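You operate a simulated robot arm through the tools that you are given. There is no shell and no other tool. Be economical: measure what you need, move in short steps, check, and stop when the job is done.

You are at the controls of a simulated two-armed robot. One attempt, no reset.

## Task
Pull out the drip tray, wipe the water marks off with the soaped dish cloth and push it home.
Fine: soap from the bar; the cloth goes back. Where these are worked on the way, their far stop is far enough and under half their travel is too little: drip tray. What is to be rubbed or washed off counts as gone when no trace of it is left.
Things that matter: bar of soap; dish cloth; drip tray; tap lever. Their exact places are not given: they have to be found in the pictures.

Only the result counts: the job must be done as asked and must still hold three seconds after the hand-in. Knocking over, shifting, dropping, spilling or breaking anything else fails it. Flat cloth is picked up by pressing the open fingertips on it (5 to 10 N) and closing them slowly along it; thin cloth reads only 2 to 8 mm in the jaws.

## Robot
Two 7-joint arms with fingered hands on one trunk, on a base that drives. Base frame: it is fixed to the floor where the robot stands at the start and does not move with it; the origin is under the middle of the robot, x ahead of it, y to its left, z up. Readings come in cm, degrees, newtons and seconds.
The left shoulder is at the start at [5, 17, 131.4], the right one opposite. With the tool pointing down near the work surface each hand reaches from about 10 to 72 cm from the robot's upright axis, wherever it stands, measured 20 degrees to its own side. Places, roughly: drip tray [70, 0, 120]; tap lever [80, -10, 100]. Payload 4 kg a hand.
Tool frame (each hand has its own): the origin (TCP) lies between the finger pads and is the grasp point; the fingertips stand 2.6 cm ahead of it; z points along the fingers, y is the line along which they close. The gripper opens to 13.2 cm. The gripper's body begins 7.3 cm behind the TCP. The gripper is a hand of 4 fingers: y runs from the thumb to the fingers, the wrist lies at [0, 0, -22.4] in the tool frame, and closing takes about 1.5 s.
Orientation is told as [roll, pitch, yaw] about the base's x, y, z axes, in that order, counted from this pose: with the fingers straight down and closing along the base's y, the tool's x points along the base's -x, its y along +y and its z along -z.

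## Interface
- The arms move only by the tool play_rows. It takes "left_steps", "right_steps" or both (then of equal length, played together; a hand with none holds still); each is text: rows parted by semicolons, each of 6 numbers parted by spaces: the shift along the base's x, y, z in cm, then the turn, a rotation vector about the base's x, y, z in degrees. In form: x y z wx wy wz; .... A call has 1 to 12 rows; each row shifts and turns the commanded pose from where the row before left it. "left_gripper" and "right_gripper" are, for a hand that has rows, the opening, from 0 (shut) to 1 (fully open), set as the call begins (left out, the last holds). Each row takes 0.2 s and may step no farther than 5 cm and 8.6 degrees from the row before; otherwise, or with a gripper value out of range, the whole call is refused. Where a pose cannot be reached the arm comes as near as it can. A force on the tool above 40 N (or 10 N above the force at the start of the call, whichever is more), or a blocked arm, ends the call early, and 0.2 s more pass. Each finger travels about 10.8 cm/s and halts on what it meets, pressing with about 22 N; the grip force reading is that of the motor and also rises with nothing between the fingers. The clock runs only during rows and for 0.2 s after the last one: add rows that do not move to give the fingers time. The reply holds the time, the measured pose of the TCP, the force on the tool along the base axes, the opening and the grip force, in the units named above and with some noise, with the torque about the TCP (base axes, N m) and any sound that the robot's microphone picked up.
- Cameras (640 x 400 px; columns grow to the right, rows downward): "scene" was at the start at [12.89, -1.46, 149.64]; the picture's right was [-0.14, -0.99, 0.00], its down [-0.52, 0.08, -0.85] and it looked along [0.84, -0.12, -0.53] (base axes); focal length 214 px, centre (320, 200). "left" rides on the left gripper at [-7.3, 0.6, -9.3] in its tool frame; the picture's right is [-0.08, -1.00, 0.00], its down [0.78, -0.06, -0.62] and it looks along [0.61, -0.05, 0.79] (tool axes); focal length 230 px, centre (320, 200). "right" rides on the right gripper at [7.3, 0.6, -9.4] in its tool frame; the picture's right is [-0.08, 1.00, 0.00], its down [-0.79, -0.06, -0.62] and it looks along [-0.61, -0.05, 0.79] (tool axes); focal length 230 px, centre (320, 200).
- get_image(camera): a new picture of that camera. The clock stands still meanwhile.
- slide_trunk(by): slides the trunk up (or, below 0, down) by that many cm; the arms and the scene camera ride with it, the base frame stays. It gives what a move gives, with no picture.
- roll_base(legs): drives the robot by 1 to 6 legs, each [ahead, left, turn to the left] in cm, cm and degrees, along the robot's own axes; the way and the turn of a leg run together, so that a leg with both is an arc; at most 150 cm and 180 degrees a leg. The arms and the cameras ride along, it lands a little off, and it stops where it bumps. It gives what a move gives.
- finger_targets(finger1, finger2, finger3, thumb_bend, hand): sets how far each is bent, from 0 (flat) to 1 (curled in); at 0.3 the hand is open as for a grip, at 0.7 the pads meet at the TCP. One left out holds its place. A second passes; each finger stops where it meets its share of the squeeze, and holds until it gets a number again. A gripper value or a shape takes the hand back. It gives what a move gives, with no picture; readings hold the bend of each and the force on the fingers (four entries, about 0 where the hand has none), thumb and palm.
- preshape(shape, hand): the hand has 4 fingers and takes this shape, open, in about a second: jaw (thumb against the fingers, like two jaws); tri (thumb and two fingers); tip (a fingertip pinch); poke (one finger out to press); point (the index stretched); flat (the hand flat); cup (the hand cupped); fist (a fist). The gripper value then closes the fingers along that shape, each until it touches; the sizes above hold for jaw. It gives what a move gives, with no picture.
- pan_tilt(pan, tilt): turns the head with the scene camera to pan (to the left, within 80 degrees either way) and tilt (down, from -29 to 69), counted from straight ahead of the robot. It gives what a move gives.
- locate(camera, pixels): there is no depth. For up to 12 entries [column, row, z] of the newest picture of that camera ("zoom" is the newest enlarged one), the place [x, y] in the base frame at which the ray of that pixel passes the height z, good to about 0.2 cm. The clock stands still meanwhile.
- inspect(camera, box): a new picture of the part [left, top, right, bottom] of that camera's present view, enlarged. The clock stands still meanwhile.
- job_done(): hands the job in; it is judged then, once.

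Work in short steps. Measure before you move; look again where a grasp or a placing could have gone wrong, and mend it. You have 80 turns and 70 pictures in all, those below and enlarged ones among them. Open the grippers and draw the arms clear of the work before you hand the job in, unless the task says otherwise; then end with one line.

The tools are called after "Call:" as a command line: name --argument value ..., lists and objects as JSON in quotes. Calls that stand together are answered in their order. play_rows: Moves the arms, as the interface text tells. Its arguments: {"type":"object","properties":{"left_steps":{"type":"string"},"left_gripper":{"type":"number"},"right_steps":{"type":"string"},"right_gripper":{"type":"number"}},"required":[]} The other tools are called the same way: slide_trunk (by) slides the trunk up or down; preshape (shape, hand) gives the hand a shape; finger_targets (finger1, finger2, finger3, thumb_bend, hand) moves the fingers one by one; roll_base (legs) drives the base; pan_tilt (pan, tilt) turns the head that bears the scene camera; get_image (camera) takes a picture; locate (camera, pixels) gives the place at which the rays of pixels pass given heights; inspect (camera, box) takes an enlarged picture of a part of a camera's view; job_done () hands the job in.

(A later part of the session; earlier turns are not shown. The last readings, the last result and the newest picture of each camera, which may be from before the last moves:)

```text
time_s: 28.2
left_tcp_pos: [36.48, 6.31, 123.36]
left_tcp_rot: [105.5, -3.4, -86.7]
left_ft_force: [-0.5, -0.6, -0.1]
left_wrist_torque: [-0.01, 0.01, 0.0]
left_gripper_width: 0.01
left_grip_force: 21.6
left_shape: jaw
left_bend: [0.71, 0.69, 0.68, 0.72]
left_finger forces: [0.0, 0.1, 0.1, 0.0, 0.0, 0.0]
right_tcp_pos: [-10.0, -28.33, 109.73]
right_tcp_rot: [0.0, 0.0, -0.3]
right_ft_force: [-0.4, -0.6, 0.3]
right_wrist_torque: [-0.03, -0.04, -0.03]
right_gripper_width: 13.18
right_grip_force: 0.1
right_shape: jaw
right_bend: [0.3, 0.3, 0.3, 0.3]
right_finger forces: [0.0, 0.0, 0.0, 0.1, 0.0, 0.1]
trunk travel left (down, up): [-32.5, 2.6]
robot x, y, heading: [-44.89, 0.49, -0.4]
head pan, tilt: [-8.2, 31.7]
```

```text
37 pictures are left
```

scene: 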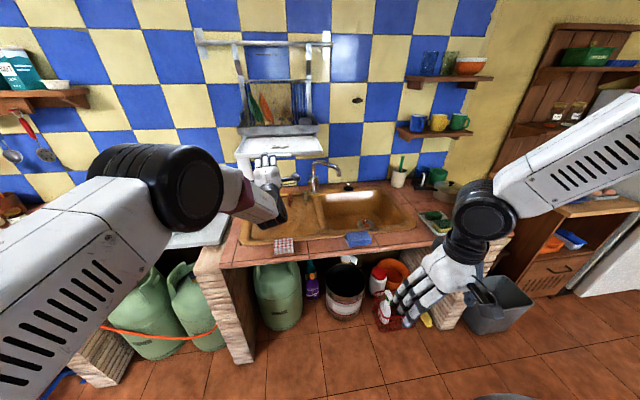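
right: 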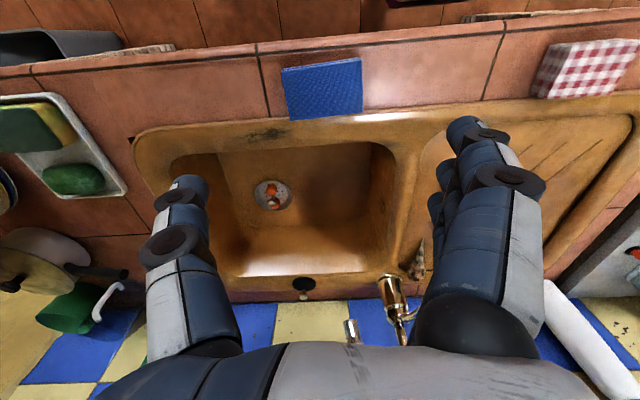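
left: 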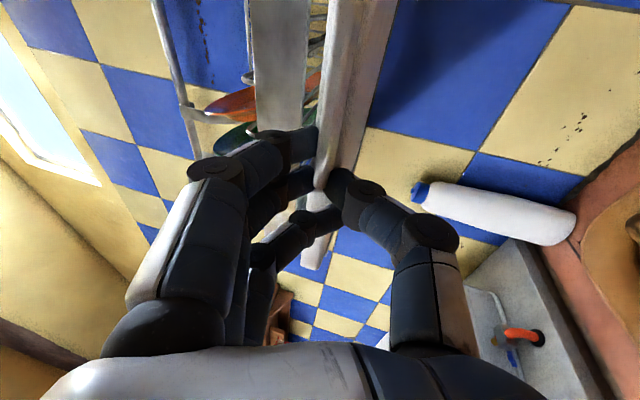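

The hand slipped off at the stop; the tray is out (front at ≈x 43). I withdraw the left hand back, up and left, undoing its roll and then its pitch.

Call:
play_rows --left_steps "-3 0.5 0 0 0 0;-3 1 1 0 0 0;-3 1 1 -7.5 1.2 0;-2 1 2 -7.5 1.2 0;-2 1 2 -7.5 1.2 0;-2 1 2 -7.5 1.2 0;-2 1 2 -7.5 1.2 0;-2 1 2 -7.5 1.2 0;-2 1 2 -7.5 1.2 0;-2 1 2 -7.5 1.2 0;-1 1 2 -7.5 1.2 0;0 1 2 -7.5 1.2 0" --left_gripper 1

Call:
play_rows --left_steps "-2 0 0 -7.5 7.5 0;-2 0 0 -7.5 7.5 0;-2 0 0 0 7.5 0;-2 0 0 0 7.5 0;-2 0 0 0 7.5 0;-2 0 0 0 7.5 0;-2 0 0 0 7.5 0;-2 0 0 0 7.5 0;-2 0 0 0 7.5 0;0 0 0 0 7.5 0"

```text
time_s: 30.8
left_tcp_pos: [12.52, 18.09, 143.33]
left_tcp_rot: [57.0, -73.9, -48.6]
left_ft_force: [0.0, -0.2, -0.3]
left_wrist_torque: [0.02, -0.01, 0.01]
left_gripper_width: 13.18
left_grip_force: 0.1
left_shape: jaw
left_bend: [0.3, 0.3, 0.3, 0.3]
left_finger forces: [0.0, 0.0, 0.0, 0.0, 0.0, 0.1]
right_tcp_pos: [-9.92, -28.19, 109.72]
right_tcp_rot: [0.0, -0.1, -0.3]
right_ft_force: [0.3, 1.4, -0.5]
right_wrist_torque: [-0.02, 0.02, 0.01]
right_gripper_width: 13.17
right_grip_force: 0.1
right_shape: jaw
right_bend: [0.3, 0.3, 0.3, 0.3]
right_finger forces: [0.0, 0.1, 0.1, 0.1, 0.0, 0.1]
trunk travel left (down, up): [-32.5, 2.6]
robot x, y, heading: [-44.61, 0.25, -0.2]
head pan, tilt: [-8.2, 31.7]
```

```text
refused: row 1 steps farther than a row can; nothing moved
```

The left hand is free and nearly un-rolled. I pitch it back down while drawing it in.

Call:
play_rows --left_steps "-3 0 0 0 7.5 0;-3 0 0 0 7.5 0;-3 0 0 0 7.5 0;-3 0.5 0 0 7.5 0;-3 0.5 0 0 7.5 0;-3 0.5 0 0 7.5 0;-3 0.5 0 0 7.5 0;-3 0.5 0 0 7.5 0;-3 0.5 0 0 7.5 0;-3 0 0 0 7.5 0"

Call:
roll_base --legs '[[0, -12, 0], [33, 0, 0]]'

Call:
get_image --camera "scene"

```text
time_s: 33.0
left_tcp_pos: [-17.55, 20.66, 143.49]
left_tcp_rot: [10.3, -4.0, -12.2]
left_ft_force: [-0.3, 0.0, 0.3]
left_wrist_torque: [0.02, -0.01, 0.03]
left_gripper_width: 13.19
left_grip_force: 0.0
left_shape: jaw
left_bend: [0.3, 0.3, 0.3, 0.3]
left_finger forces: [0.1, 0.1, 0.1, 0.0, 0.1, 0.0]
right_tcp_pos: [-10.01, -28.32, 109.83]
right_tcp_rot: [-0.1, 0.0, -0.3]
right_ft_force: [-0.1, 0.0, 0.3]
right_wrist_torque: [-0.02, 0.01, 0.02]
right_gripper_width: 13.19
right_grip_force: 0.0
right_shape: jaw
right_bend: [0.3, 0.3, 0.3, 0.3]
right_finger forces: [0.1, 0.0, 0.1, 0.1, 0.0, 0.1]
trunk travel left (down, up): [-32.5, 2.6]
robot x, y, heading: [-45.05, -0.03, -0.3]
head pan, tilt: [-8.2, 31.7]
```

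```text
time_s: 36.0
left_tcp_pos: [15.53, 8.49, 143.41]
left_tcp_rot: [10.2, -4.1, -12.5]
left_ft_force: [0.2, 0.4, -0.6]
left_wrist_torque: [0.0, 0.01, 0.03]
left_gripper_width: 13.2
left_grip_force: 0.0
left_shape: jaw
left_bend: [0.3, 0.3, 0.3, 0.3]
left_finger forces: [0.1, 0.1, 0.0, 0.0, 0.1, 0.1]
right_tcp_pos: [22.69, -40.55, 109.78]
right_tcp_rot: [-0.1, -0.1, -0.6]
right_ft_force: [-0.5, 0.4, 1.2]
right_wrist_torque: [-0.01, -0.01, -0.01]
right_gripper_width: 13.19
right_grip_force: 0.0
right_shape: jaw
right_bend: [0.3, 0.3, 0.3, 0.3]
right_finger forces: [0.0, 0.0, 0.0, 0.0, 0.0, 0.0]
trunk travel left (down, up): [-32.5, 2.6]
robot x, y, heading: [-11.96, -11.8, -0.5]
head pan, tilt: [-8.2, 31.7]
```

```text
36 pictures are left
```

scene: 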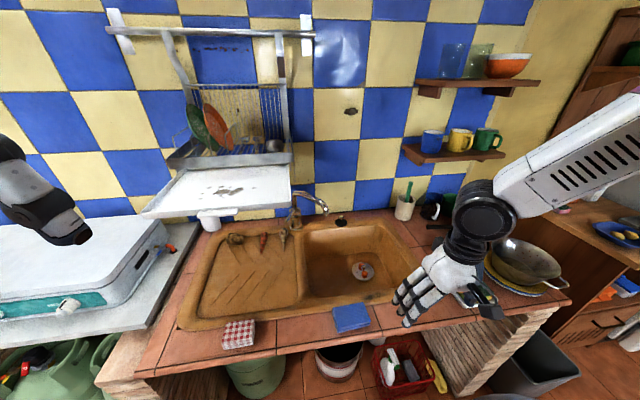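

The tray stands out fully. Now the right hand goes over the blue cloth at (35.1,-28) at z 95 with the opening at 7 cm, and I verify.

Call:
play_rows --right_steps "2.5 2.5 0 0 0 0;2.5 2.5 -2 0 0 0;2.5 2.5 -3 0 0 0;2.5 2.5 -3 0 0 0;2.4 2.5 -3 0 0 0;0 0 -3 0 0 0;0 0 0 0 0 0" --right_gripper 0.53

Call:
get_image --camera "right"

```text
time_s: 37.6
left_tcp_pos: [15.48, 8.56, 143.47]
left_tcp_rot: [10.3, -4.1, -12.5]
left_ft_force: [0.9, 0.3, 1.2]
left_wrist_torque: [-0.02, -0.02, -0.07]
left_gripper_width: 13.2
left_grip_force: 0.1
left_shape: jaw
left_bend: [0.3, 0.3, 0.3, 0.3]
left_finger forces: [0.0, 0.0, 0.0, 0.0, 0.0, 0.1]
right_tcp_pos: [35.1, -27.93, 96.11]
right_tcp_rot: [0.0, 0.0, -0.7]
right_ft_force: [-0.2, 0.3, -0.1]
right_wrist_torque: [0.0, 0.0, -0.03]
right_gripper_width: 7.07
right_grip_force: 0.1
right_shape: jaw
right_bend: [0.72, 0.72, 0.72, 0.7]
right_finger forces: [0.0, 0.0, 0.0, 0.0, 0.0, 0.1]
trunk travel left (down, up): [-32.5, 2.6]
robot x, y, heading: [-12.11, -11.73, -0.5]
head pan, tilt: [-8.2, 31.7]
```

```text
35 pictures are left
```

right: 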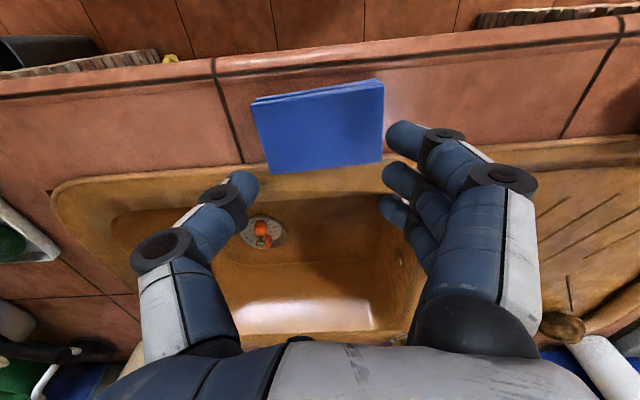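

The cloth is centred under the hand (cols 250–383, rows 80–172). I descend until the fingertips press lightly on it.

Call:
play_rows --right_steps "0 0 -2 0 0 0;0 0 -2 0 0 0;0 0 -1.5 0 0 0;0 0 -0.5 0 0 0;0 0 -0.3 0 0 0;0 0 -0.3 0 0 0;0 0 0 0 0 0"

```text
time_s: 38.6
left_tcp_pos: [15.31, 8.57, 143.53]
left_tcp_rot: [10.3, -4.2, -12.6]
left_ft_force: [0.1, 0.1, -0.1]
left_wrist_torque: [0.03, 0.02, 0.01]
left_gripper_width: 13.18
left_grip_force: 0.1
left_shape: jaw
left_bend: [0.3, 0.3, 0.3, 0.3]
left_finger forces: [0.0, 0.0, 0.1, 0.1, 0.0, 0.0]
right_tcp_pos: [35.29, -27.77, 90.46]
right_tcp_rot: [0.2, -0.5, -0.5]
right_ft_force: [-9.9, -1.4, 33.2]
right_wrist_torque: [1.34, 0.42, 0.45]
right_gripper_width: 6.89
right_grip_force: 0.0
right_shape: jaw
right_bend: [0.74, 0.74, 0.74, 0.7]
right_finger forces: [13.3, 11.1, 8.8, 0.1, 0.3, 0.0]
trunk travel left (down, up): [-32.5, 2.6]
robot x, y, heading: [-11.82, -11.86, -0.8]
head pan, tilt: [-8.2, 31.7]
stopped in row 4 (right hand): the force on the tool passed its limit (the readings are from after the stop); the commanded pose is now the measured one
```

Contact at z≈90.5 with 33 N, too much. I back off a little to reach 5–10 N.

Call:
play_rows --right_steps "0 0 0.25 0 0 0;0 0 0 0 0 0"

Call:
get_image --camera "right"

```text
time_s: 39.2
left_tcp_pos: [15.43, 8.52, 143.52]
left_tcp_rot: [10.3, -4.3, -12.4]
left_ft_force: [-0.2, -0.5, 0.4]
left_wrist_torque: [-0.01, 0.02, -0.02]
left_gripper_width: 13.2
left_grip_force: 0.1
left_shape: jaw
left_bend: [0.3, 0.3, 0.3, 0.3]
left_finger forces: [0.1, 0.0, 0.0, 0.0, 0.1, 0.1]
right_tcp_pos: [35.43, -27.96, 90.72]
right_tcp_rot: [0.1, -0.6, -0.6]
right_ft_force: [-2.1, -1.4, 17.4]
right_wrist_torque: [0.71, 0.11, 0.08]
right_gripper_width: 6.94
right_grip_force: 0.1
right_shape: jaw
right_bend: [0.74, 0.73, 0.73, 0.7]
right_finger forces: [7.6, 5.4, 4.7, 0.1, 0.1, 0.0]
trunk travel left (down, up): [-32.5, 2.6]
robot x, y, heading: [-11.59, -12.01, -0.5]
head pan, tilt: [-8.2, 31.7]
```

```text
34 pictures are left
```

right: 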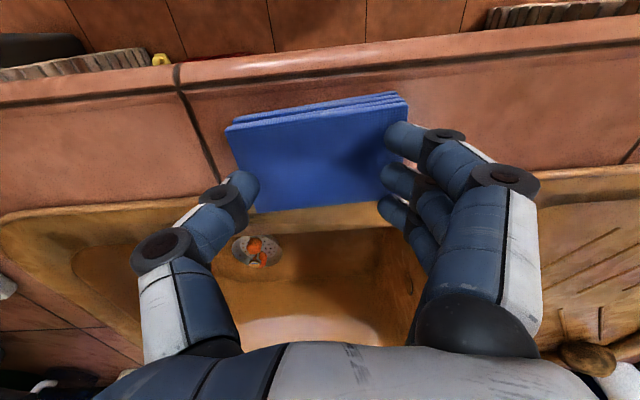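

Only the fingers press, near the cloth's edge; the thumb hovers. I lift 0.8 cm, narrow to 5.3 cm, shift 0.8 cm toward the robot, roll +3° to lower the thumb, and come down gently.

Call:
play_rows --right_steps "0 0 0.8 0 0 0;-0.8 0 0 3 0 0;0 0 0 0 0 0;0 0 -0.3 0 0 0;0 0 -0.2 0 0 0;0 0 -0.15 0 0 0;0 0 0 0 0 0" --right_gripper 0.4

```text
time_s: 40.8
left_tcp_pos: [15.43, 8.55, 143.54]
left_tcp_rot: [10.3, -4.3, -12.5]
left_ft_force: [0.5, -0.6, -0.5]
left_wrist_torque: [0.02, 0.0, 0.01]
left_gripper_width: 13.21
left_grip_force: 0.1
left_shape: jaw
left_bend: [0.3, 0.3, 0.3, 0.3]
left_finger forces: [0.0, 0.1, 0.0, 0.0, 0.1, 0.0]
right_tcp_pos: [34.63, -27.8, 90.78]
right_tcp_rot: [3.2, -0.4, -0.5]
right_ft_force: [-0.7, 0.1, 15.2]
right_wrist_torque: [0.19, 0.06, 0.03]
right_gripper_width: 0.0
right_grip_force: 21.8
right_shape: jaw
right_bend: [0.71, 0.66, 0.71, 0.72]
right_finger forces: [0.0, 0.0, 0.1, 0.1, 0.1, 0.0]
trunk travel left (down, up): [-32.5, 2.6]
robot x, y, heading: [-11.88, -11.97, -0.6]
head pan, tilt: [-8.2, 31.7]
```

The width reads 0 — unexpected. I look at what the fingers hold.

Call:
get_image --camera "right"

```text
33 pictures are left
```

right: 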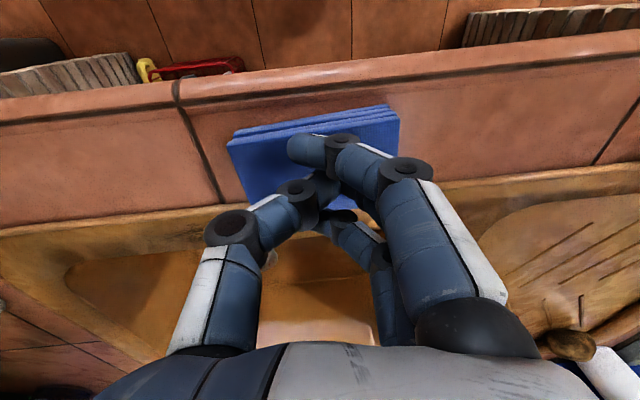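

The fingers closed on themselves above the cloth. I lift clear, reopen to about 5.5 cm and read the width.

Call:
play_rows --right_steps "0 0 1.5 0 0 0;0 0 1.5 0 0 0;0 0 0 0 0 0;0 0 0 0 0 0;0 0 0 0 0 0;0 0 0 0 0 0" --right_gripper 0.42

```text
time_s: 42.2
left_tcp_pos: [15.48, 8.53, 143.45]
left_tcp_rot: [10.4, -4.2, -12.6]
left_ft_force: [-1.4, 0.6, -0.3]
left_wrist_torque: [-0.02, 0.02, -0.04]
left_gripper_width: 13.2
left_grip_force: 0.1
left_shape: jaw
left_bend: [0.3, 0.3, 0.3, 0.3]
left_finger forces: [0.0, 0.0, 0.0, 0.0, 0.0, 0.0]
right_tcp_pos: [34.56, -28.02, 93.67]
right_tcp_rot: [3.2, -0.3, -0.6]
right_ft_force: [0.9, -0.2, -0.6]
right_wrist_torque: [-0.01, 0.0, -0.01]
right_gripper_width: 5.5
right_grip_force: 0.1
right_shape: jaw
right_bend: [0.73, 0.73, 0.73, 0.7]
right_finger forces: [0.1, 0.0, 0.0, 0.0, 0.0, 0.0]
trunk travel left (down, up): [-32.5, 2.6]
robot x, y, heading: [-12.3, -12.13, -0.6]
head pan, tilt: [-8.2, 31.7]
```

Good, 5.5 cm open. I descend in small steps to press gently.

Call:
play_rows --right_steps "0 0 -1.5 0 0 0;0 0 -0.8 0 0 0;0 0 -0.3 0 0 0;0 0 -0.2 0 0 0;0 0 -0.1 0 0 0"

```text
time_s: 43.4
left_tcp_pos: [15.48, 8.53, 143.51]
left_tcp_rot: [10.2, -4.2, -12.5]
left_ft_force: [0.1, 1.0, 0.2]
left_wrist_torque: [0.02, -0.02, 0.01]
left_gripper_width: 13.19
left_grip_force: 0.1
left_shape: jaw
left_bend: [0.3, 0.3, 0.3, 0.3]
left_finger forces: [0.1, 0.0, 0.0, 0.0, 0.1, 0.1]
right_tcp_pos: [34.67, -27.95, 90.9]
right_tcp_rot: [3.2, -0.4, -0.7]
right_ft_force: [-0.4, -0.1, 10.3]
right_wrist_torque: [-0.43, 0.02, 0.05]
right_gripper_width: 5.54
right_grip_force: 0.0
right_shape: jaw
right_bend: [0.73, 0.73, 0.73, 0.7]
right_finger forces: [0.1, 0.0, 0.0, 0.0, 10.0, 0.1]
trunk travel left (down, up): [-32.5, 2.6]
robot x, y, heading: [-11.91, -11.73, -0.8]
head pan, tilt: [-8.2, 31.7]
```

Now only the thumb presses (10 N). I take back 1.6° of roll so that both sides touch.

Call:
play_rows --right_steps "0 0 0.05 -1.6 0 0;0 0 -0.05 0 0 0;0 0 0 0 0 0"

```text
time_s: 44.2
left_tcp_pos: [15.53, 8.45, 143.48]
left_tcp_rot: [10.4, -4.2, -12.6]
left_ft_force: [0.5, 0.1, 0.2]
left_wrist_torque: [0.02, 0.03, -0.04]
left_gripper_width: 13.22
left_grip_force: 0.0
left_shape: jaw
left_bend: [0.3, 0.3, 0.3, 0.3]
left_finger forces: [0.0, 0.0, 0.0, 0.1, 0.0, 0.1]
right_tcp_pos: [34.73, -27.98, 90.73]
right_tcp_rot: [1.6, -0.3, -0.6]
right_ft_force: [-1.1, 0.8, 5.0]
right_wrist_torque: [-0.21, 0.04, -0.05]
right_gripper_width: 5.47
right_grip_force: 0.1
right_shape: jaw
right_bend: [0.73, 0.73, 0.73, 0.7]
right_finger forces: [0.1, 0.0, 0.0, 0.0, 4.8, 0.0]
trunk travel left (down, up): [-32.5, 2.6]
robot x, y, heading: [-11.83, -11.98, -0.5]
head pan, tilt: [-8.2, 31.7]
```

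Still thumb only (4.8 N). A bit more levelling and 0.12 cm further down.

Call:
play_rows --right_steps "0 0 0 -0.8 0 0;0 0 -0.12 0 0 0;0 0 0 0 0 0"

```text
time_s: 45.0
left_tcp_pos: [15.48, 8.49, 143.49]
left_tcp_rot: [10.3, -4.1, -12.5]
left_ft_force: [0.1, 0.6, 0.3]
left_wrist_torque: [0.0, -0.01, -0.01]
left_gripper_width: 13.21
left_grip_force: 0.0
left_shape: jaw
left_bend: [0.3, 0.3, 0.3, 0.3]
left_finger forces: [0.0, 0.0, 0.0, 0.0, 0.0, 0.0]
right_tcp_pos: [34.6, -27.97, 90.72]
right_tcp_rot: [0.8, -0.5, -0.6]
right_ft_force: [-0.9, -0.3, 8.0]
right_wrist_torque: [-0.27, 0.05, 0.03]
right_gripper_width: 5.49
right_grip_force: 0.1
right_shape: jaw
right_bend: [0.73, 0.73, 0.73, 0.7]
right_finger forces: [1.0, 0.4, 0.0, 0.0, 7.5, 0.1]
trunk travel left (down, up): [-32.5, 2.6]
robot x, y, heading: [-11.72, -11.67, -0.5]
head pan, tilt: [-8.2, 31.7]
```

Both sides touch now. I close in stages while keeping light pressure.

Call:
play_rows --right_steps "0 0 -0.05 -0.3 0 0;0 0 0 0 0 0" --right_gripper 0.3

Call:
play_rows --right_steps "0 0 0 0 0 0;0 0 0 0 0 0" --right_gripper 0.2

Call:
play_rows --right_steps "0 0 0 0 0 0;0 0 0 0 0 0;0 0 0 0 0 0;0 0 0 0 0 0" --right_gripper 0

Call:
get_image --camera "right"

```text
time_s: 45.6
left_tcp_pos: [15.64, 8.52, 143.4]
left_tcp_rot: [10.3, -4.2, -12.5]
left_ft_force: [0.0, 0.4, 0.2]
left_wrist_torque: [0.03, -0.06, -0.01]
left_gripper_width: 13.19
left_grip_force: 0.1
left_shape: jaw
left_bend: [0.3, 0.3, 0.3, 0.3]
left_finger forces: [0.1, 0.0, 0.1, 0.0, 0.1, 0.0]
right_tcp_pos: [34.59, -27.92, 90.48]
right_tcp_rot: [0.5, -0.1, -0.5]
right_ft_force: [0.5, -0.6, -0.1]
right_wrist_torque: [0.01, 0.01, 0.01]
right_gripper_width: 0.99
right_grip_force: 19.7
right_shape: jaw
right_bend: [0.75, 0.74, 0.66, 0.74]
right_finger forces: [0.0, 0.1, 0.0, 0.0, 0.0, 0.0]
trunk travel left (down, up): [-32.5, 2.6]
robot x, y, heading: [-12.03, -12.11, -0.7]
head pan, tilt: [-8.2, 31.7]
```

```text
time_s: 46.2
left_tcp_pos: [15.53, 8.57, 143.59]
left_tcp_rot: [10.3, -4.1, -12.5]
left_ft_force: [0.2, 0.3, -0.2]
left_wrist_torque: [-0.01, -0.02, 0.02]
left_gripper_width: 13.19
left_grip_force: 0.0
left_shape: jaw
left_bend: [0.3, 0.3, 0.3, 0.3]
left_finger forces: [0.0, 0.0, 0.1, 0.0, 0.0, 0.1]
right_tcp_pos: [34.55, -27.98, 90.56]
right_tcp_rot: [0.6, -0.4, -0.6]
right_ft_force: [-0.2, 1.4, 6.5]
right_wrist_torque: [-0.02, 0.07, -0.03]
right_gripper_width: 2.56
right_grip_force: 0.0
right_shape: jaw
right_bend: [0.73, 0.73, 0.73, 0.71]
right_finger forces: [1.3, 0.9, 1.0, 0.0, 3.2, 0.0]
trunk travel left (down, up): [-32.5, 2.6]
robot x, y, heading: [-12.0, -11.77, -0.7]
head pan, tilt: [-8.2, 31.7]
```

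```text
time_s: 47.2
left_tcp_pos: [15.35, 8.48, 143.65]
left_tcp_rot: [10.3, -4.0, -12.6]
left_ft_force: [0.0, 0.5, -0.4]
left_wrist_torque: [-0.01, 0.01, 0.03]
left_gripper_width: 13.18
left_grip_force: 0.1
left_shape: jaw
left_bend: [0.3, 0.3, 0.3, 0.3]
left_finger forces: [0.0, 0.0, 0.1, 0.0, 0.0, 0.0]
right_tcp_pos: [34.58, -27.94, 90.7]
right_tcp_rot: [0.5, -0.3, -0.6]
right_ft_force: [-0.2, -2.6, 13.6]
right_wrist_torque: [0.01, 0.03, 0.01]
right_gripper_width: 0.0
right_grip_force: 21.8
right_shape: jaw
right_bend: [0.72, 0.7, 0.72, 0.73]
right_finger forces: [0.0, 0.0, 0.1, 0.0, 0.0, 0.0]
trunk travel left (down, up): [-32.5, 2.6]
robot x, y, heading: [-12.4, -11.27, -0.6]
head pan, tilt: [-8.2, 31.7]
```

```text
32 pictures are left
```

right: 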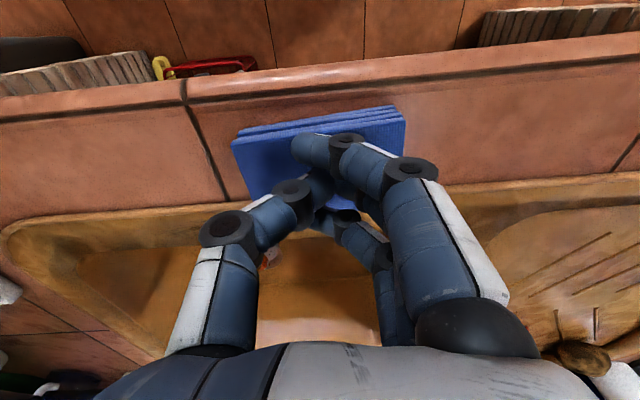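

Width 0 suggests nothing between the fingers, but I check by lifting 3 cm, reopening a little at the same time only if empty — first just lift and look.

Call:
play_rows --right_steps "0 0 1.5 0 0 0;0 0 1.5 0 0 0;0 0 0 0 0 0"

Call:
inspect --camera "right" --box '[180, 60, 480, 260]'

```text
time_s: 48.0
left_tcp_pos: [15.56, 8.48, 143.5]
left_tcp_rot: [10.2, -4.2, -12.4]
left_ft_force: [-0.5, 1.1, 0.4]
left_wrist_torque: [0.01, 0.03, -0.04]
left_gripper_width: 13.2
left_grip_force: 0.2
left_shape: jaw
left_bend: [0.3, 0.3, 0.3, 0.3]
left_finger forces: [0.0, 0.1, 0.0, 0.0, 0.0, 0.0]
right_tcp_pos: [34.8, -27.88, 93.51]
right_tcp_rot: [0.4, -0.3, -0.5]
right_ft_force: [0.4, 0.1, -0.7]
right_wrist_torque: [0.0, 0.0, 0.02]
right_gripper_width: 0.02
right_grip_force: 21.9
right_shape: jaw
right_bend: [0.72, 0.68, 0.72, 0.72]
right_finger forces: [0.1, 0.1, 0.0, 0.0, 0.1, 0.1]
trunk travel left (down, up): [-32.5, 2.6]
robot x, y, heading: [-11.77, -11.96, -0.5]
head pan, tilt: [-8.2, 31.7]
```

```text
2.00 times, centred on (330, 160) of right
```

zoom: 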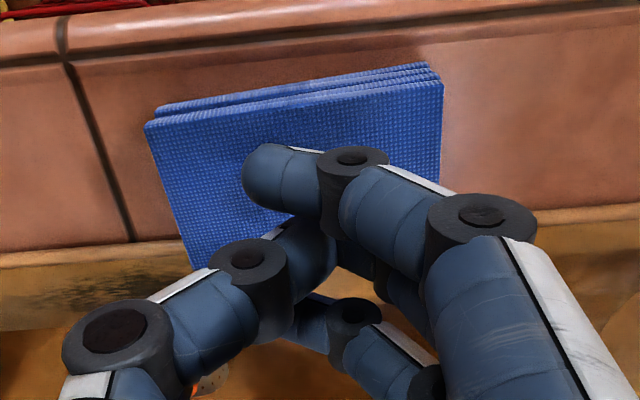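

Empty: the cloth (waffle weave, clearly a dish cloth) lies unmoved. I try the fingertip-pinch shape "tip", and look how the fingers stand.

Call:
preshape --shape "tip" --hand "right"

Call:
play_rows --right_steps "0 0 0 0 0 0;0 0 0 0 0 0;0 0 0 0 0 0;0 0 0 0 0 0;0 0 0 0 0 0" --right_gripper 0.4

Call:
inspect --camera "right" --box '[180, 60, 480, 260]'

```text
time_s: 48.9
left_tcp_pos: [15.55, 8.37, 143.43]
left_tcp_rot: [10.3, -4.1, -12.5]
left_ft_force: [-0.1, 0.2, -0.1]
left_wrist_torque: [0.0, 0.03, 0.0]
left_gripper_width: 13.19
left_grip_force: 0.1
left_shape: jaw
left_bend: [0.3, 0.3, 0.3, 0.3]
left_finger forces: [0.0, 0.2, 0.0, 0.1, 0.0, 0.1]
right_tcp_pos: [34.66, -27.9, 93.5]
right_tcp_rot: [0.5, -0.3, -0.6]
right_ft_force: [-0.4, 0.4, 0.2]
right_wrist_torque: [-0.02, 0.01, -0.02]
right_gripper_width: 13.17
right_grip_force: 0.0
right_shape: tip
right_bend: [0.0, 0.3, 0.0, 0.3]
right_finger forces: [0.1, 0.0, 0.0, 0.1, 0.0, 0.0]
trunk travel left (down, up): [-32.5, 2.6]
robot x, y, heading: [-12.18, -12.07, -0.6]
head pan, tilt: [-8.2, 31.7]
```

```text
time_s: 50.1
left_tcp_pos: [15.61, 8.59, 143.5]
left_tcp_rot: [10.3, -4.1, -12.5]
left_ft_force: [1.4, 0.3, 1.3]
left_wrist_torque: [-0.01, 0.0, 0.01]
left_gripper_width: 13.2
left_grip_force: 0.1
left_shape: jaw
left_bend: [0.3, 0.3, 0.3, 0.3]
left_finger forces: [0.0, 0.1, 0.0, 0.1, 0.0, 0.0]
right_tcp_pos: [34.76, -27.95, 93.56]
right_tcp_rot: [0.5, -0.3, -0.5]
right_ft_force: [0.5, 0.0, 0.3]
right_wrist_torque: [-0.03, 0.0, 0.0]
right_gripper_width: 5.35
right_grip_force: 0.0
right_shape: tip
right_bend: [0.0, 0.73, 0.0, 0.7]
right_finger forces: [0.0, 0.1, 0.0, 0.0, 0.0, 0.1]
trunk travel left (down, up): [-32.5, 2.6]
robot x, y, heading: [-11.98, -11.69, -0.7]
head pan, tilt: [-8.2, 31.7]
```

```text
2.00 times, centred on (330, 160) of right
```

zoom: 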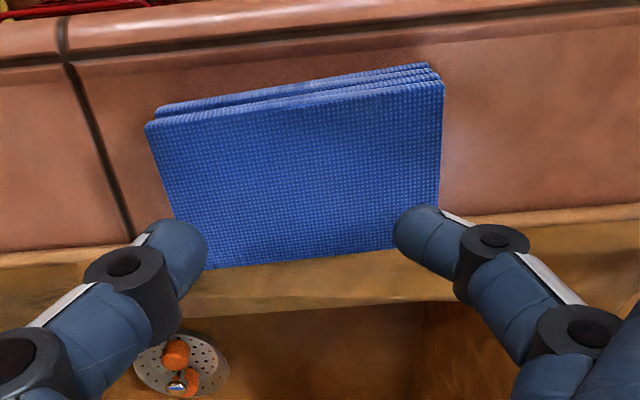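

Now thumb and one finger oppose cleanly. I descend to press with about 6 N.

Call:
play_rows --right_steps "0 0 -1.5 0 0 0;0 0 -0.9 0 0 0;0 0 -0.3 0 0 0;0 0 -0.15 0 0 0;0 0 0 0 0 0"

```text
time_s: 51.3
left_tcp_pos: [15.57, 8.58, 143.58]
left_tcp_rot: [10.4, -4.1, -12.4]
left_ft_force: [-0.2, -0.2, 0.4]
left_wrist_torque: [0.0, -0.01, 0.01]
left_gripper_width: 13.21
left_grip_force: 0.0
left_shape: jaw
left_bend: [0.3, 0.3, 0.3, 0.3]
left_finger forces: [0.0, 0.0, 0.0, 0.0, 0.0, 0.1]
right_tcp_pos: [34.65, -28.02, 90.77]
right_tcp_rot: [0.5, -0.4, -0.6]
right_ft_force: [0.1, -1.5, 0.1]
right_wrist_torque: [0.02, -0.03, 0.01]
right_gripper_width: 5.37
right_grip_force: 0.1
right_shape: tip
right_bend: [0.0, 0.73, 0.0, 0.7]
right_finger forces: [0.0, 0.0, 0.0, 0.1, 0.1, 0.0]
trunk travel left (down, up): [-32.5, 2.6]
robot x, y, heading: [-11.83, -11.77, -0.5]
head pan, tilt: [-8.2, 31.7]
```

Not quite touching yet; a little further in 0.1 cm steps.

Call:
play_rows --right_steps "0 0 -0.1 0 0 0;0 0 -0.1 0 0 0;0 0 -0.1 0 0 0;0 0 0 0 0 0"

```text
time_s: 52.3
left_tcp_pos: [15.33, 8.48, 143.38]
left_tcp_rot: [10.3, -4.3, -12.4]
left_ft_force: [-0.1, 0.0, -0.8]
left_wrist_torque: [-0.02, 0.02, -0.01]
left_gripper_width: 13.2
left_grip_force: 0.0
left_shape: jaw
left_bend: [0.3, 0.3, 0.3, 0.3]
left_finger forces: [0.0, 0.1, 0.0, 0.0, 0.1, 0.0]
right_tcp_pos: [34.59, -27.97, 90.64]
right_tcp_rot: [0.5, -0.6, -0.6]
right_ft_force: [1.5, -0.2, 22.9]
right_wrist_torque: [-0.47, 0.07, 0.05]
right_gripper_width: 5.49
right_grip_force: 0.0
right_shape: tip
right_bend: [0.0, 0.74, 0.0, 0.7]
right_finger forces: [0.1, 6.5, 0.0, 0.1, 16.6, 0.0]
trunk travel left (down, up): [-32.5, 2.6]
robot x, y, heading: [-11.61, -11.87, -0.7]
head pan, tilt: [-8.2, 31.7]
```

Both touch (6.5 and 16.6 N), a bit hard. I ease up slightly and then close in small stages within one batch.

Call:
play_rows --right_steps "0 0 0.1 -0.6 0 0;0 0 0 0 0 0"

Call:
play_rows --right_steps "0 0 0 0 0 0;0 0 0 0 0 0" --right_gripper 0.35

Call:
play_rows --right_steps "0 0 0 0 0 0;0 0 0 0 0 0" --right_gripper 0.3

```text
time_s: 52.9
left_tcp_pos: [15.49, 8.52, 143.44]
left_tcp_rot: [10.3, -4.1, -12.5]
left_ft_force: [0.1, -0.4, -0.7]
left_wrist_torque: [-0.01, 0.03, 0.02]
left_gripper_width: 13.2
left_grip_force: 0.0
left_shape: jaw
left_bend: [0.3, 0.3, 0.3, 0.3]
left_finger forces: [0.0, 0.0, 0.0, 0.0, 0.1, 0.1]
right_tcp_pos: [34.57, -27.9, 90.57]
right_tcp_rot: [-0.2, -0.3, -0.5]
right_ft_force: [-0.4, 0.3, 0.9]
right_wrist_torque: [-0.03, 0.02, -0.02]
right_gripper_width: 0.49
right_grip_force: 22.3
right_shape: tip
right_bend: [0.22, 0.73, 0.22, 0.72]
right_finger forces: [0.1, 0.1, 0.0, 0.0, 0.0, 0.1]
trunk travel left (down, up): [-32.5, 2.6]
robot x, y, heading: [-12.07, -11.8, -0.6]
head pan, tilt: [-8.2, 31.7]
```

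```text
time_s: 53.5
left_tcp_pos: [15.44, 8.55, 143.31]
left_tcp_rot: [10.3, -4.1, -12.4]
left_ft_force: [0.4, 0.2, -0.8]
left_wrist_torque: [0.03, -0.01, -0.01]
left_gripper_width: 13.2
left_grip_force: 0.0
left_shape: jaw
left_bend: [0.3, 0.3, 0.3, 0.3]
left_finger forces: [0.0, 0.0, 0.0, 0.1, 0.0, 0.0]
right_tcp_pos: [34.63, -27.98, 90.64]
right_tcp_rot: [-0.1, -0.5, -0.5]
right_ft_force: [-0.5, -0.1, 5.0]
right_wrist_torque: [-0.01, 0.03, 0.01]
right_gripper_width: 4.39
right_grip_force: 0.1
right_shape: tip
right_bend: [0.0, 0.74, 0.0, 0.7]
right_finger forces: [0.0, 3.0, 0.0, 0.0, 2.7, 0.1]
trunk travel left (down, up): [-32.5, 2.6]
robot x, y, heading: [-11.88, -11.58, -0.7]
head pan, tilt: [-8.2, 31.7]
```

```text
time_s: 54.1
left_tcp_pos: [15.49, 8.67, 143.49]
left_tcp_rot: [10.3, -4.1, -12.5]
left_ft_force: [-0.2, -0.5, 0.0]
left_wrist_torque: [-0.02, 0.01, 0.03]
left_gripper_width: 13.19
left_grip_force: 0.0
left_shape: jaw
left_bend: [0.3, 0.3, 0.3, 0.3]
left_finger forces: [0.0, 0.1, 0.0, 0.1, 0.0, 0.1]
right_tcp_pos: [34.62, -27.96, 90.53]
right_tcp_rot: [-0.1, -0.3, -0.6]
right_ft_force: [0.9, 0.5, 0.7]
right_wrist_torque: [-0.03, 0.03, -0.01]
right_gripper_width: 0.38
right_grip_force: 21.8
right_shape: tip
right_bend: [0.23, 0.73, 0.23, 0.72]
right_finger forces: [0.0, 0.0, 0.1, 0.1, 0.0, 0.0]
trunk travel left (down, up): [-32.5, 2.6]
robot x, y, heading: [-12.16, -11.69, -0.5]
head pan, tilt: [-8.2, 31.7]
```

The width now reads 0.38 cm with 21.8 N — in the range for pinched cloth. I keep the grip closed and lift 4 cm to check.

Call:
play_rows --right_steps "0 0 0 0 0 0;0 0 0 0 0 0;0 0 1 0 0 0;0 0 1.5 0 0 0;0 0 1.5 0 0 0;0 0 0 0 0 0" --right_gripper 0

Call:
inspect --camera "right" --box '[180, 60, 480, 260]'

```text
time_s: 55.5
left_tcp_pos: [15.51, 8.5, 143.47]
left_tcp_rot: [10.4, -4.1, -12.5]
left_ft_force: [-1.2, 0.8, -0.1]
left_wrist_torque: [0.03, 0.02, 0.0]
left_gripper_width: 13.18
left_grip_force: 0.1
left_shape: jaw
left_bend: [0.3, 0.3, 0.3, 0.3]
left_finger forces: [0.0, 0.0, 0.1, 0.1, 0.1, 0.0]
right_tcp_pos: [34.62, -27.97, 94.61]
right_tcp_rot: [-0.1, -0.3, -0.6]
right_ft_force: [0.1, -0.3, -0.2]
right_wrist_torque: [-0.02, -0.02, 0.0]
right_gripper_width: 0.43
right_grip_force: 21.8
right_shape: tip
right_bend: [0.26, 0.73, 0.26, 0.72]
right_finger forces: [0.1, 0.0, 0.1, 0.1, 0.0, 0.0]
trunk travel left (down, up): [-32.5, 2.6]
robot x, y, heading: [-12.38, -11.72, -0.4]
head pan, tilt: [-8.2, 31.7]
```

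```text
2.00 times, centred on (330, 160) of right
```

zoom: 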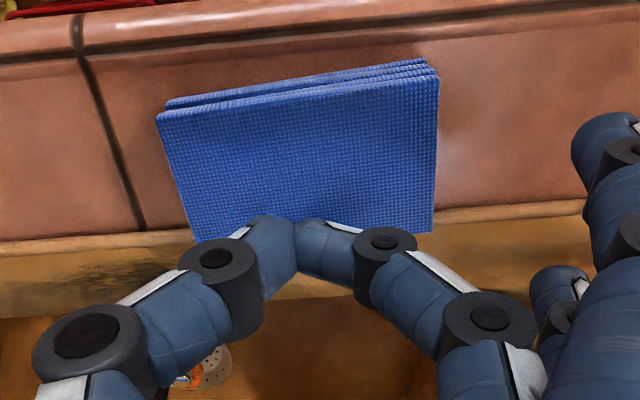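

The cloth stayed; the pinch closed too fast and lost pressure. I'll use finger_targets for truly slow closing: first set finger 2 and thumb to 0.58 in the air and look.

Call:
finger_targets --hand "right" --finger1 0.58 --finger2 0.58 --finger3 0.58 --thumb_bend 0.58

Call:
play_rows --right_steps "-0.3 0 -1.5 0 0 0;0 0 -1 0 0 0;0 0 -0.6 0 0 0;0 0 0 0 0 0"

Call:
inspect --camera "right" --box '[180, 60, 480, 260]'

```text
time_s: 56.5
left_tcp_pos: [15.47, 8.44, 143.46]
left_tcp_rot: [10.3, -4.2, -12.5]
left_ft_force: [-0.5, 0.6, 1.5]
left_wrist_torque: [-0.02, -0.01, 0.0]
left_gripper_width: 13.18
left_grip_force: 0.0
left_shape: jaw
left_bend: [0.3, 0.3, 0.3, 0.3]
left_finger forces: [0.0, 0.0, 0.0, 0.0, 0.0, 0.0]
right_tcp_pos: [34.56, -27.91, 94.51]
right_tcp_rot: [-0.2, -0.3, -0.6]
right_ft_force: [0.7, 0.6, -0.3]
right_wrist_torque: [-0.02, -0.01, 0.0]
right_gripper_width: 4.84
right_grip_force: 0.0
right_shape: fingers
right_bend: [0.57, 0.57, 0.57, 0.57]
right_finger forces: [0.0, 0.1, 0.0, 0.0, 0.0, 0.0]
trunk travel left (down, up): [-32.5, 2.6]
robot x, y, heading: [-12.2, -11.79, -0.6]
head pan, tilt: [-8.2, 31.7]
```

```text
time_s: 57.5
left_tcp_pos: [15.64, 8.52, 143.52]
left_tcp_rot: [10.3, -4.2, -12.5]
left_ft_force: [-0.3, 0.7, -0.3]
left_wrist_torque: [0.0, -0.02, 0.0]
left_gripper_width: 13.23
left_grip_force: 0.0
left_shape: jaw
left_bend: [0.3, 0.3, 0.3, 0.3]
left_finger forces: [0.0, 0.0, 0.1, 0.0, 0.0, 0.1]
right_tcp_pos: [34.3, -27.79, 91.47]
right_tcp_rot: [-0.1, -0.4, -0.6]
right_ft_force: [0.1, -0.6, 0.6]
right_wrist_torque: [-0.02, -0.02, 0.04]
right_gripper_width: 4.83
right_grip_force: 0.0
right_shape: fingers
right_bend: [0.57, 0.57, 0.57, 0.57]
right_finger forces: [0.0, 0.1, 0.1, 0.0, 0.0, 0.1]
trunk travel left (down, up): [-32.5, 2.6]
robot x, y, heading: [-11.68, -11.69, -0.7]
head pan, tilt: [-8.2, 31.7]
```

```text
2.00 times, centred on (330, 160) of right
```

zoom: 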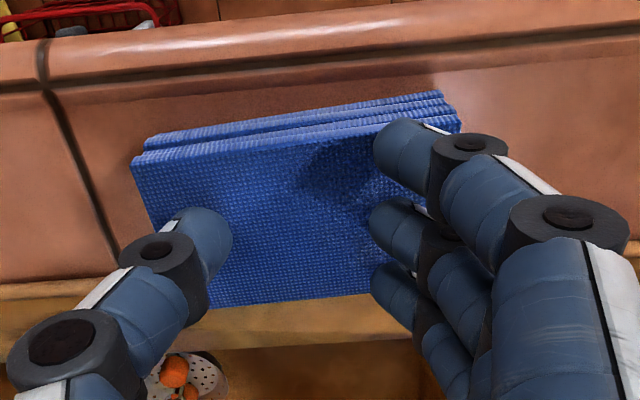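

Good stance: thumb and fingers both above the cloth. I descend gently to contact.

Call:
play_rows --right_steps "0 0 -0.5 0 0 0;0 0 -0.15 0 0 0;0 0 -0.1 0 0 0;0 0 0 0 0 0"

```text
time_s: 58.1
left_tcp_pos: [15.32, 8.53, 143.5]
left_tcp_rot: [10.4, -4.3, -12.5]
left_ft_force: [0.8, 0.2, 0.0]
left_wrist_torque: [-0.03, 0.01, 0.02]
left_gripper_width: 13.21
left_grip_force: 0.1
left_shape: jaw
left_bend: [0.3, 0.3, 0.3, 0.3]
left_finger forces: [0.0, 0.0, 0.0, 0.0, 0.1, 0.1]
right_tcp_pos: [34.46, -27.97, 91.2]
right_tcp_rot: [-0.1, -0.8, -0.7]
right_ft_force: [-5.3, 0.9, 27.1]
right_wrist_torque: [-0.06, 0.42, -0.06]
right_gripper_width: 4.81
right_grip_force: 13.6
right_shape: fingers
right_bend: [0.59, 0.58, 0.57, 0.58]
right_finger forces: [9.1, 3.2, 0.5, 0.0, 14.6, 0.0]
trunk travel left (down, up): [-32.5, 2.6]
robot x, y, heading: [-12.1, -11.64, -0.5]
head pan, tilt: [-8.2, 31.7]
stopped in row 3 (right hand): the force on the tool passed its limit (the readings are from after the stop); the commanded pose is now the measured one
```

Balanced contact (12.8 vs 14.6 N) but heavy. I ease up and then close in slow increments, sinking slightly as the fingertips rise with the bend.

Call:
play_rows --right_steps "0 0 0.12 0 0 0;0 0 0 0 0 0"

Call:
finger_targets --hand "right" --finger1 0.62 --finger2 0.62 --finger3 0.62 --thumb_bend 0.62

Call:
play_rows --right_steps "0 0 -0.05 0 0 0;0 0 0 0 0 0"

```text
time_s: 58.7
left_tcp_pos: [15.52, 8.5, 143.53]
left_tcp_rot: [10.3, -4.2, -12.5]
left_ft_force: [-0.3, 1.0, 0.2]
left_wrist_torque: [-0.03, 0.01, 0.02]
left_gripper_width: 13.19
left_grip_force: 0.0
left_shape: jaw
left_bend: [0.3, 0.3, 0.3, 0.3]
left_finger forces: [0.0, 0.1, 0.0, 0.0, 0.1, 0.0]
right_tcp_pos: [34.5, -27.87, 91.33]
right_tcp_rot: [-0.1, -0.7, -0.6]
right_ft_force: [-2.2, 1.0, 14.8]
right_wrist_torque: [0.31, 0.21, 0.0]
right_gripper_width: 4.81
right_grip_force: 7.2
right_shape: fingers
right_bend: [0.59, 0.58, 0.57, 0.57]
right_finger forces: [7.7, 3.2, 1.3, 0.0, 1.9, 0.0]
trunk travel left (down, up): [-32.5, 2.6]
robot x, y, heading: [-12.08, -11.87, -0.4]
head pan, tilt: [-8.2, 31.7]
```

```text
time_s: 59.7
left_tcp_pos: [15.4, 8.5, 143.45]
left_tcp_rot: [10.3, -4.0, -12.5]
left_ft_force: [0.6, 0.5, -0.4]
left_wrist_torque: [0.02, 0.0, -0.01]
left_gripper_width: 13.2
left_grip_force: 0.1
left_shape: jaw
left_bend: [0.3, 0.3, 0.3, 0.3]
left_finger forces: [0.0, 0.1, 0.0, 0.1, 0.0, 0.0]
right_tcp_pos: [34.52, -27.85, 91.21]
right_tcp_rot: [-0.1, -0.6, -0.6]
right_ft_force: [0.1, -0.4, 2.3]
right_wrist_torque: [-0.04, 0.02, -0.04]
right_gripper_width: 3.44
right_grip_force: 0.9
right_shape: fingers
right_bend: [0.62, 0.62, 0.62, 0.62]
right_finger forces: [0.0, 0.1, 0.0, 0.0, 1.1, 0.0]
trunk travel left (down, up): [-32.5, 2.6]
robot x, y, heading: [-11.85, -11.97, -0.7]
head pan, tilt: [-8.2, 31.7]
```

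```text
time_s: 60.3
left_tcp_pos: [15.49, 8.55, 143.27]
left_tcp_rot: [10.3, -4.1, -12.5]
left_ft_force: [-0.3, 0.3, 0.0]
left_wrist_torque: [0.02, 0.0, -0.03]
left_gripper_width: 13.19
left_grip_force: 0.1
left_shape: jaw
left_bend: [0.3, 0.3, 0.3, 0.3]
left_finger forces: [0.0, 0.0, 0.0, 0.0, 0.0, 0.0]
right_tcp_pos: [34.66, -27.89, 91.16]
right_tcp_rot: [-0.2, -0.7, -0.6]
right_ft_force: [1.0, 0.0, 8.7]
right_wrist_torque: [-0.16, 0.1, 0.01]
right_gripper_width: 3.45
right_grip_force: 4.6
right_shape: fingers
right_bend: [0.62, 0.62, 0.62, 0.62]
right_finger forces: [2.2, 0.0, 0.1, 0.0, 6.3, 0.0]
trunk travel left (down, up): [-32.5, 2.6]
robot x, y, heading: [-12.09, -11.66, -0.6]
head pan, tilt: [-8.2, 31.7]
```

Pressure about 9 N at 3.45 cm. I continue the slow closing in the same manner, sinking about 0.1 cm per step.

Call:
play_rows --right_steps "0 0 -0.05 -0.3 0.4 0;0 0 0 0 0 0"

Call:
finger_targets --hand "right" --finger1 0.65 --finger2 0.65 --finger3 0.65 --thumb_bend 0.65

Call:
play_rows --right_steps "0 0 -0.1 0 0 0;0 0 0 0 0 0"

Call:
finger_targets --hand "right" --finger1 0.68 --finger2 0.68 --finger3 0.68 --thumb_bend 0.68

Call:
play_rows --right_steps "0 0 -0.1 0 0 0;0 0 0 0 0 0"

Call:
finger_targets --hand "right" --finger1 0.78 --finger2 0.78 --finger3 0.78 --thumb_bend 0.78

Call:
inspect --camera "right" --box '[180, 60, 480, 260]'

```text
time_s: 60.9
left_tcp_pos: [15.31, 8.49, 143.53]
left_tcp_rot: [10.4, -4.1, -12.5]
left_ft_force: [0.6, -0.8, 0.2]
left_wrist_torque: [0.01, 0.02, -0.02]
left_gripper_width: 13.2
left_grip_force: 0.1
left_shape: jaw
left_bend: [0.3, 0.3, 0.3, 0.3]
left_finger forces: [0.1, 0.0, 0.0, 0.0, 0.0, 0.0]
right_tcp_pos: [34.56, -27.89, 91.09]
right_tcp_rot: [-0.4, -0.2, -0.6]
right_ft_force: [2.2, -0.6, 14.7]
right_wrist_torque: [-0.07, 0.02, 0.05]
right_gripper_width: 3.41
right_grip_force: 7.8
right_shape: fingers
right_bend: [0.62, 0.62, 0.62, 0.62]
right_finger forces: [3.7, 2.6, 1.0, 0.0, 8.2, 0.0]
trunk travel left (down, up): [-32.5, 2.6]
robot x, y, heading: [-12.27, -11.9, -0.7]
head pan, tilt: [-8.2, 31.7]
```

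```text
time_s: 61.9
left_tcp_pos: [15.45, 8.55, 143.42]
left_tcp_rot: [10.2, -4.0, -12.5]
left_ft_force: [-0.1, -0.9, 0.6]
left_wrist_torque: [-0.04, 0.02, 0.0]
left_gripper_width: 13.21
left_grip_force: 0.1
left_shape: jaw
left_bend: [0.3, 0.3, 0.3, 0.3]
left_finger forces: [0.0, 0.0, 0.1, 0.1, 0.0, 0.0]
right_tcp_pos: [34.53, -27.86, 90.97]
right_tcp_rot: [-0.4, -0.2, -0.6]
right_ft_force: [1.1, -0.9, 0.7]
right_wrist_torque: [-0.02, 0.04, -0.04]
right_gripper_width: 2.55
right_grip_force: 0.2
right_shape: fingers
right_bend: [0.65, 0.65, 0.65, 0.65]
right_finger forces: [0.0, 0.0, 0.0, 0.0, 0.5, 0.0]
trunk travel left (down, up): [-32.5, 2.6]
robot x, y, heading: [-11.94, -11.85, -0.5]
head pan, tilt: [-8.2, 31.7]
```

```text
time_s: 62.5
left_tcp_pos: [15.47, 8.46, 143.49]
left_tcp_rot: [10.3, -4.1, -12.5]
left_ft_force: [-0.2, -0.5, 0.9]
left_wrist_torque: [0.0, -0.02, 0.02]
left_gripper_width: 13.19
left_grip_force: 0.1
left_shape: jaw
left_bend: [0.3, 0.3, 0.3, 0.3]
left_finger forces: [0.1, 0.0, 0.1, 0.0, 0.0, 0.0]
right_tcp_pos: [34.59, -27.92, 91.01]
right_tcp_rot: [-0.5, -0.3, -0.5]
right_ft_force: [-0.9, -0.2, 9.2]
right_wrist_torque: [-0.04, 0.06, 0.0]
right_gripper_width: 2.55
right_grip_force: 5.2
right_shape: fingers
right_bend: [0.65, 0.65, 0.65, 0.65]
right_finger forces: [2.0, 1.3, 0.4, 0.1, 5.5, 0.0]
trunk travel left (down, up): [-32.5, 2.6]
robot x, y, heading: [-12.3, -11.72, -0.7]
head pan, tilt: [-8.2, 31.7]
```

```text
time_s: 63.5
left_tcp_pos: [15.61, 8.42, 143.45]
left_tcp_rot: [10.4, -4.0, -12.4]
left_ft_force: [0.8, 0.5, -0.1]
left_wrist_torque: [0.01, 0.01, 0.0]
left_gripper_width: 13.19
left_grip_force: 0.0
left_shape: jaw
left_bend: [0.3, 0.3, 0.3, 0.3]
left_finger forces: [0.0, 0.0, 0.0, 0.0, 0.1, 0.0]
right_tcp_pos: [34.53, -27.94, 90.98]
right_tcp_rot: [-0.4, -0.2, -0.6]
right_ft_force: [0.0, -0.2, -0.1]
right_wrist_torque: [-0.02, 0.01, -0.01]
right_gripper_width: 1.82
right_grip_force: 0.0
right_shape: fingers
right_bend: [0.68, 0.68, 0.68, 0.68]
right_finger forces: [0.1, 0.0, 0.1, 0.0, 0.0, 0.0]
trunk travel left (down, up): [-32.5, 2.6]
robot x, y, heading: [-11.68, -11.77, -0.7]
head pan, tilt: [-8.2, 31.7]
```

```text
time_s: 64.1
left_tcp_pos: [15.4, 8.54, 143.57]
left_tcp_rot: [10.2, -4.1, -12.5]
left_ft_force: [0.6, -0.5, -0.1]
left_wrist_torque: [0.0, -0.02, 0.02]
left_gripper_width: 13.15
left_grip_force: 0.1
left_shape: jaw
left_bend: [0.3, 0.3, 0.3, 0.3]
left_finger forces: [0.0, 0.0, 0.0, 0.0, 0.0, 0.1]
right_tcp_pos: [34.52, -27.82, 90.8]
right_tcp_rot: [-0.4, -0.1, -0.6]
right_ft_force: [-0.9, -1.0, 2.7]
right_wrist_torque: [-0.01, 0.05, 0.01]
right_gripper_width: 1.86
right_grip_force: 1.2
right_shape: fingers
right_bend: [0.68, 0.68, 0.68, 0.68]
right_finger forces: [0.6, 0.1, 0.0, 0.0, 1.9, 0.0]
trunk travel left (down, up): [-32.5, 2.6]
robot x, y, heading: [-12.0, -11.81, -0.5]
head pan, tilt: [-8.2, 31.7]
```

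```text
time_s: 65.1
left_tcp_pos: [15.52, 8.37, 143.46]
left_tcp_rot: [10.3, -4.2, -12.5]
left_ft_force: [0.3, -0.4, 0.5]
left_wrist_torque: [0.01, 0.0, 0.01]
left_gripper_width: 13.21
left_grip_force: 0.1
left_shape: jaw
left_bend: [0.3, 0.3, 0.3, 0.3]
left_finger forces: [0.0, 0.0, 0.0, 0.1, 0.0, 0.1]
right_tcp_pos: [34.55, -27.84, 90.95]
right_tcp_rot: [-0.3, -0.2, -0.6]
right_ft_force: [0.5, 0.7, -0.6]
right_wrist_torque: [-0.04, -0.01, -0.01]
right_gripper_width: 0.88
right_grip_force: 0.1
right_shape: fingers
right_bend: [0.78, 0.74, 0.78, 0.74]
right_finger forces: [0.0, 0.1, 0.1, 0.0, 0.0, 0.1]
trunk travel left (down, up): [-32.5, 2.6]
robot x, y, heading: [-11.46, -12.06, -0.8]
head pan, tilt: [-8.2, 31.7]
```

```text
2.00 times, centred on (330, 160) of right
```

zoom: 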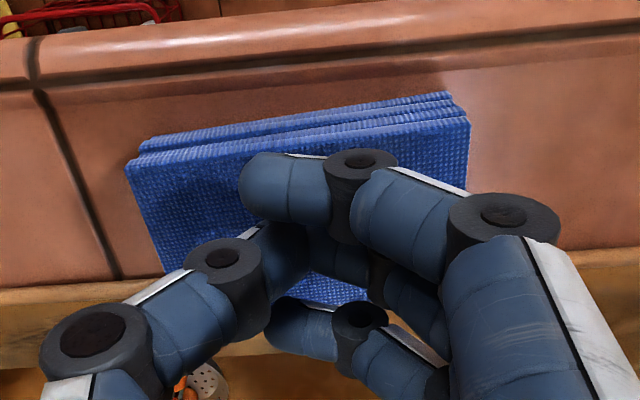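

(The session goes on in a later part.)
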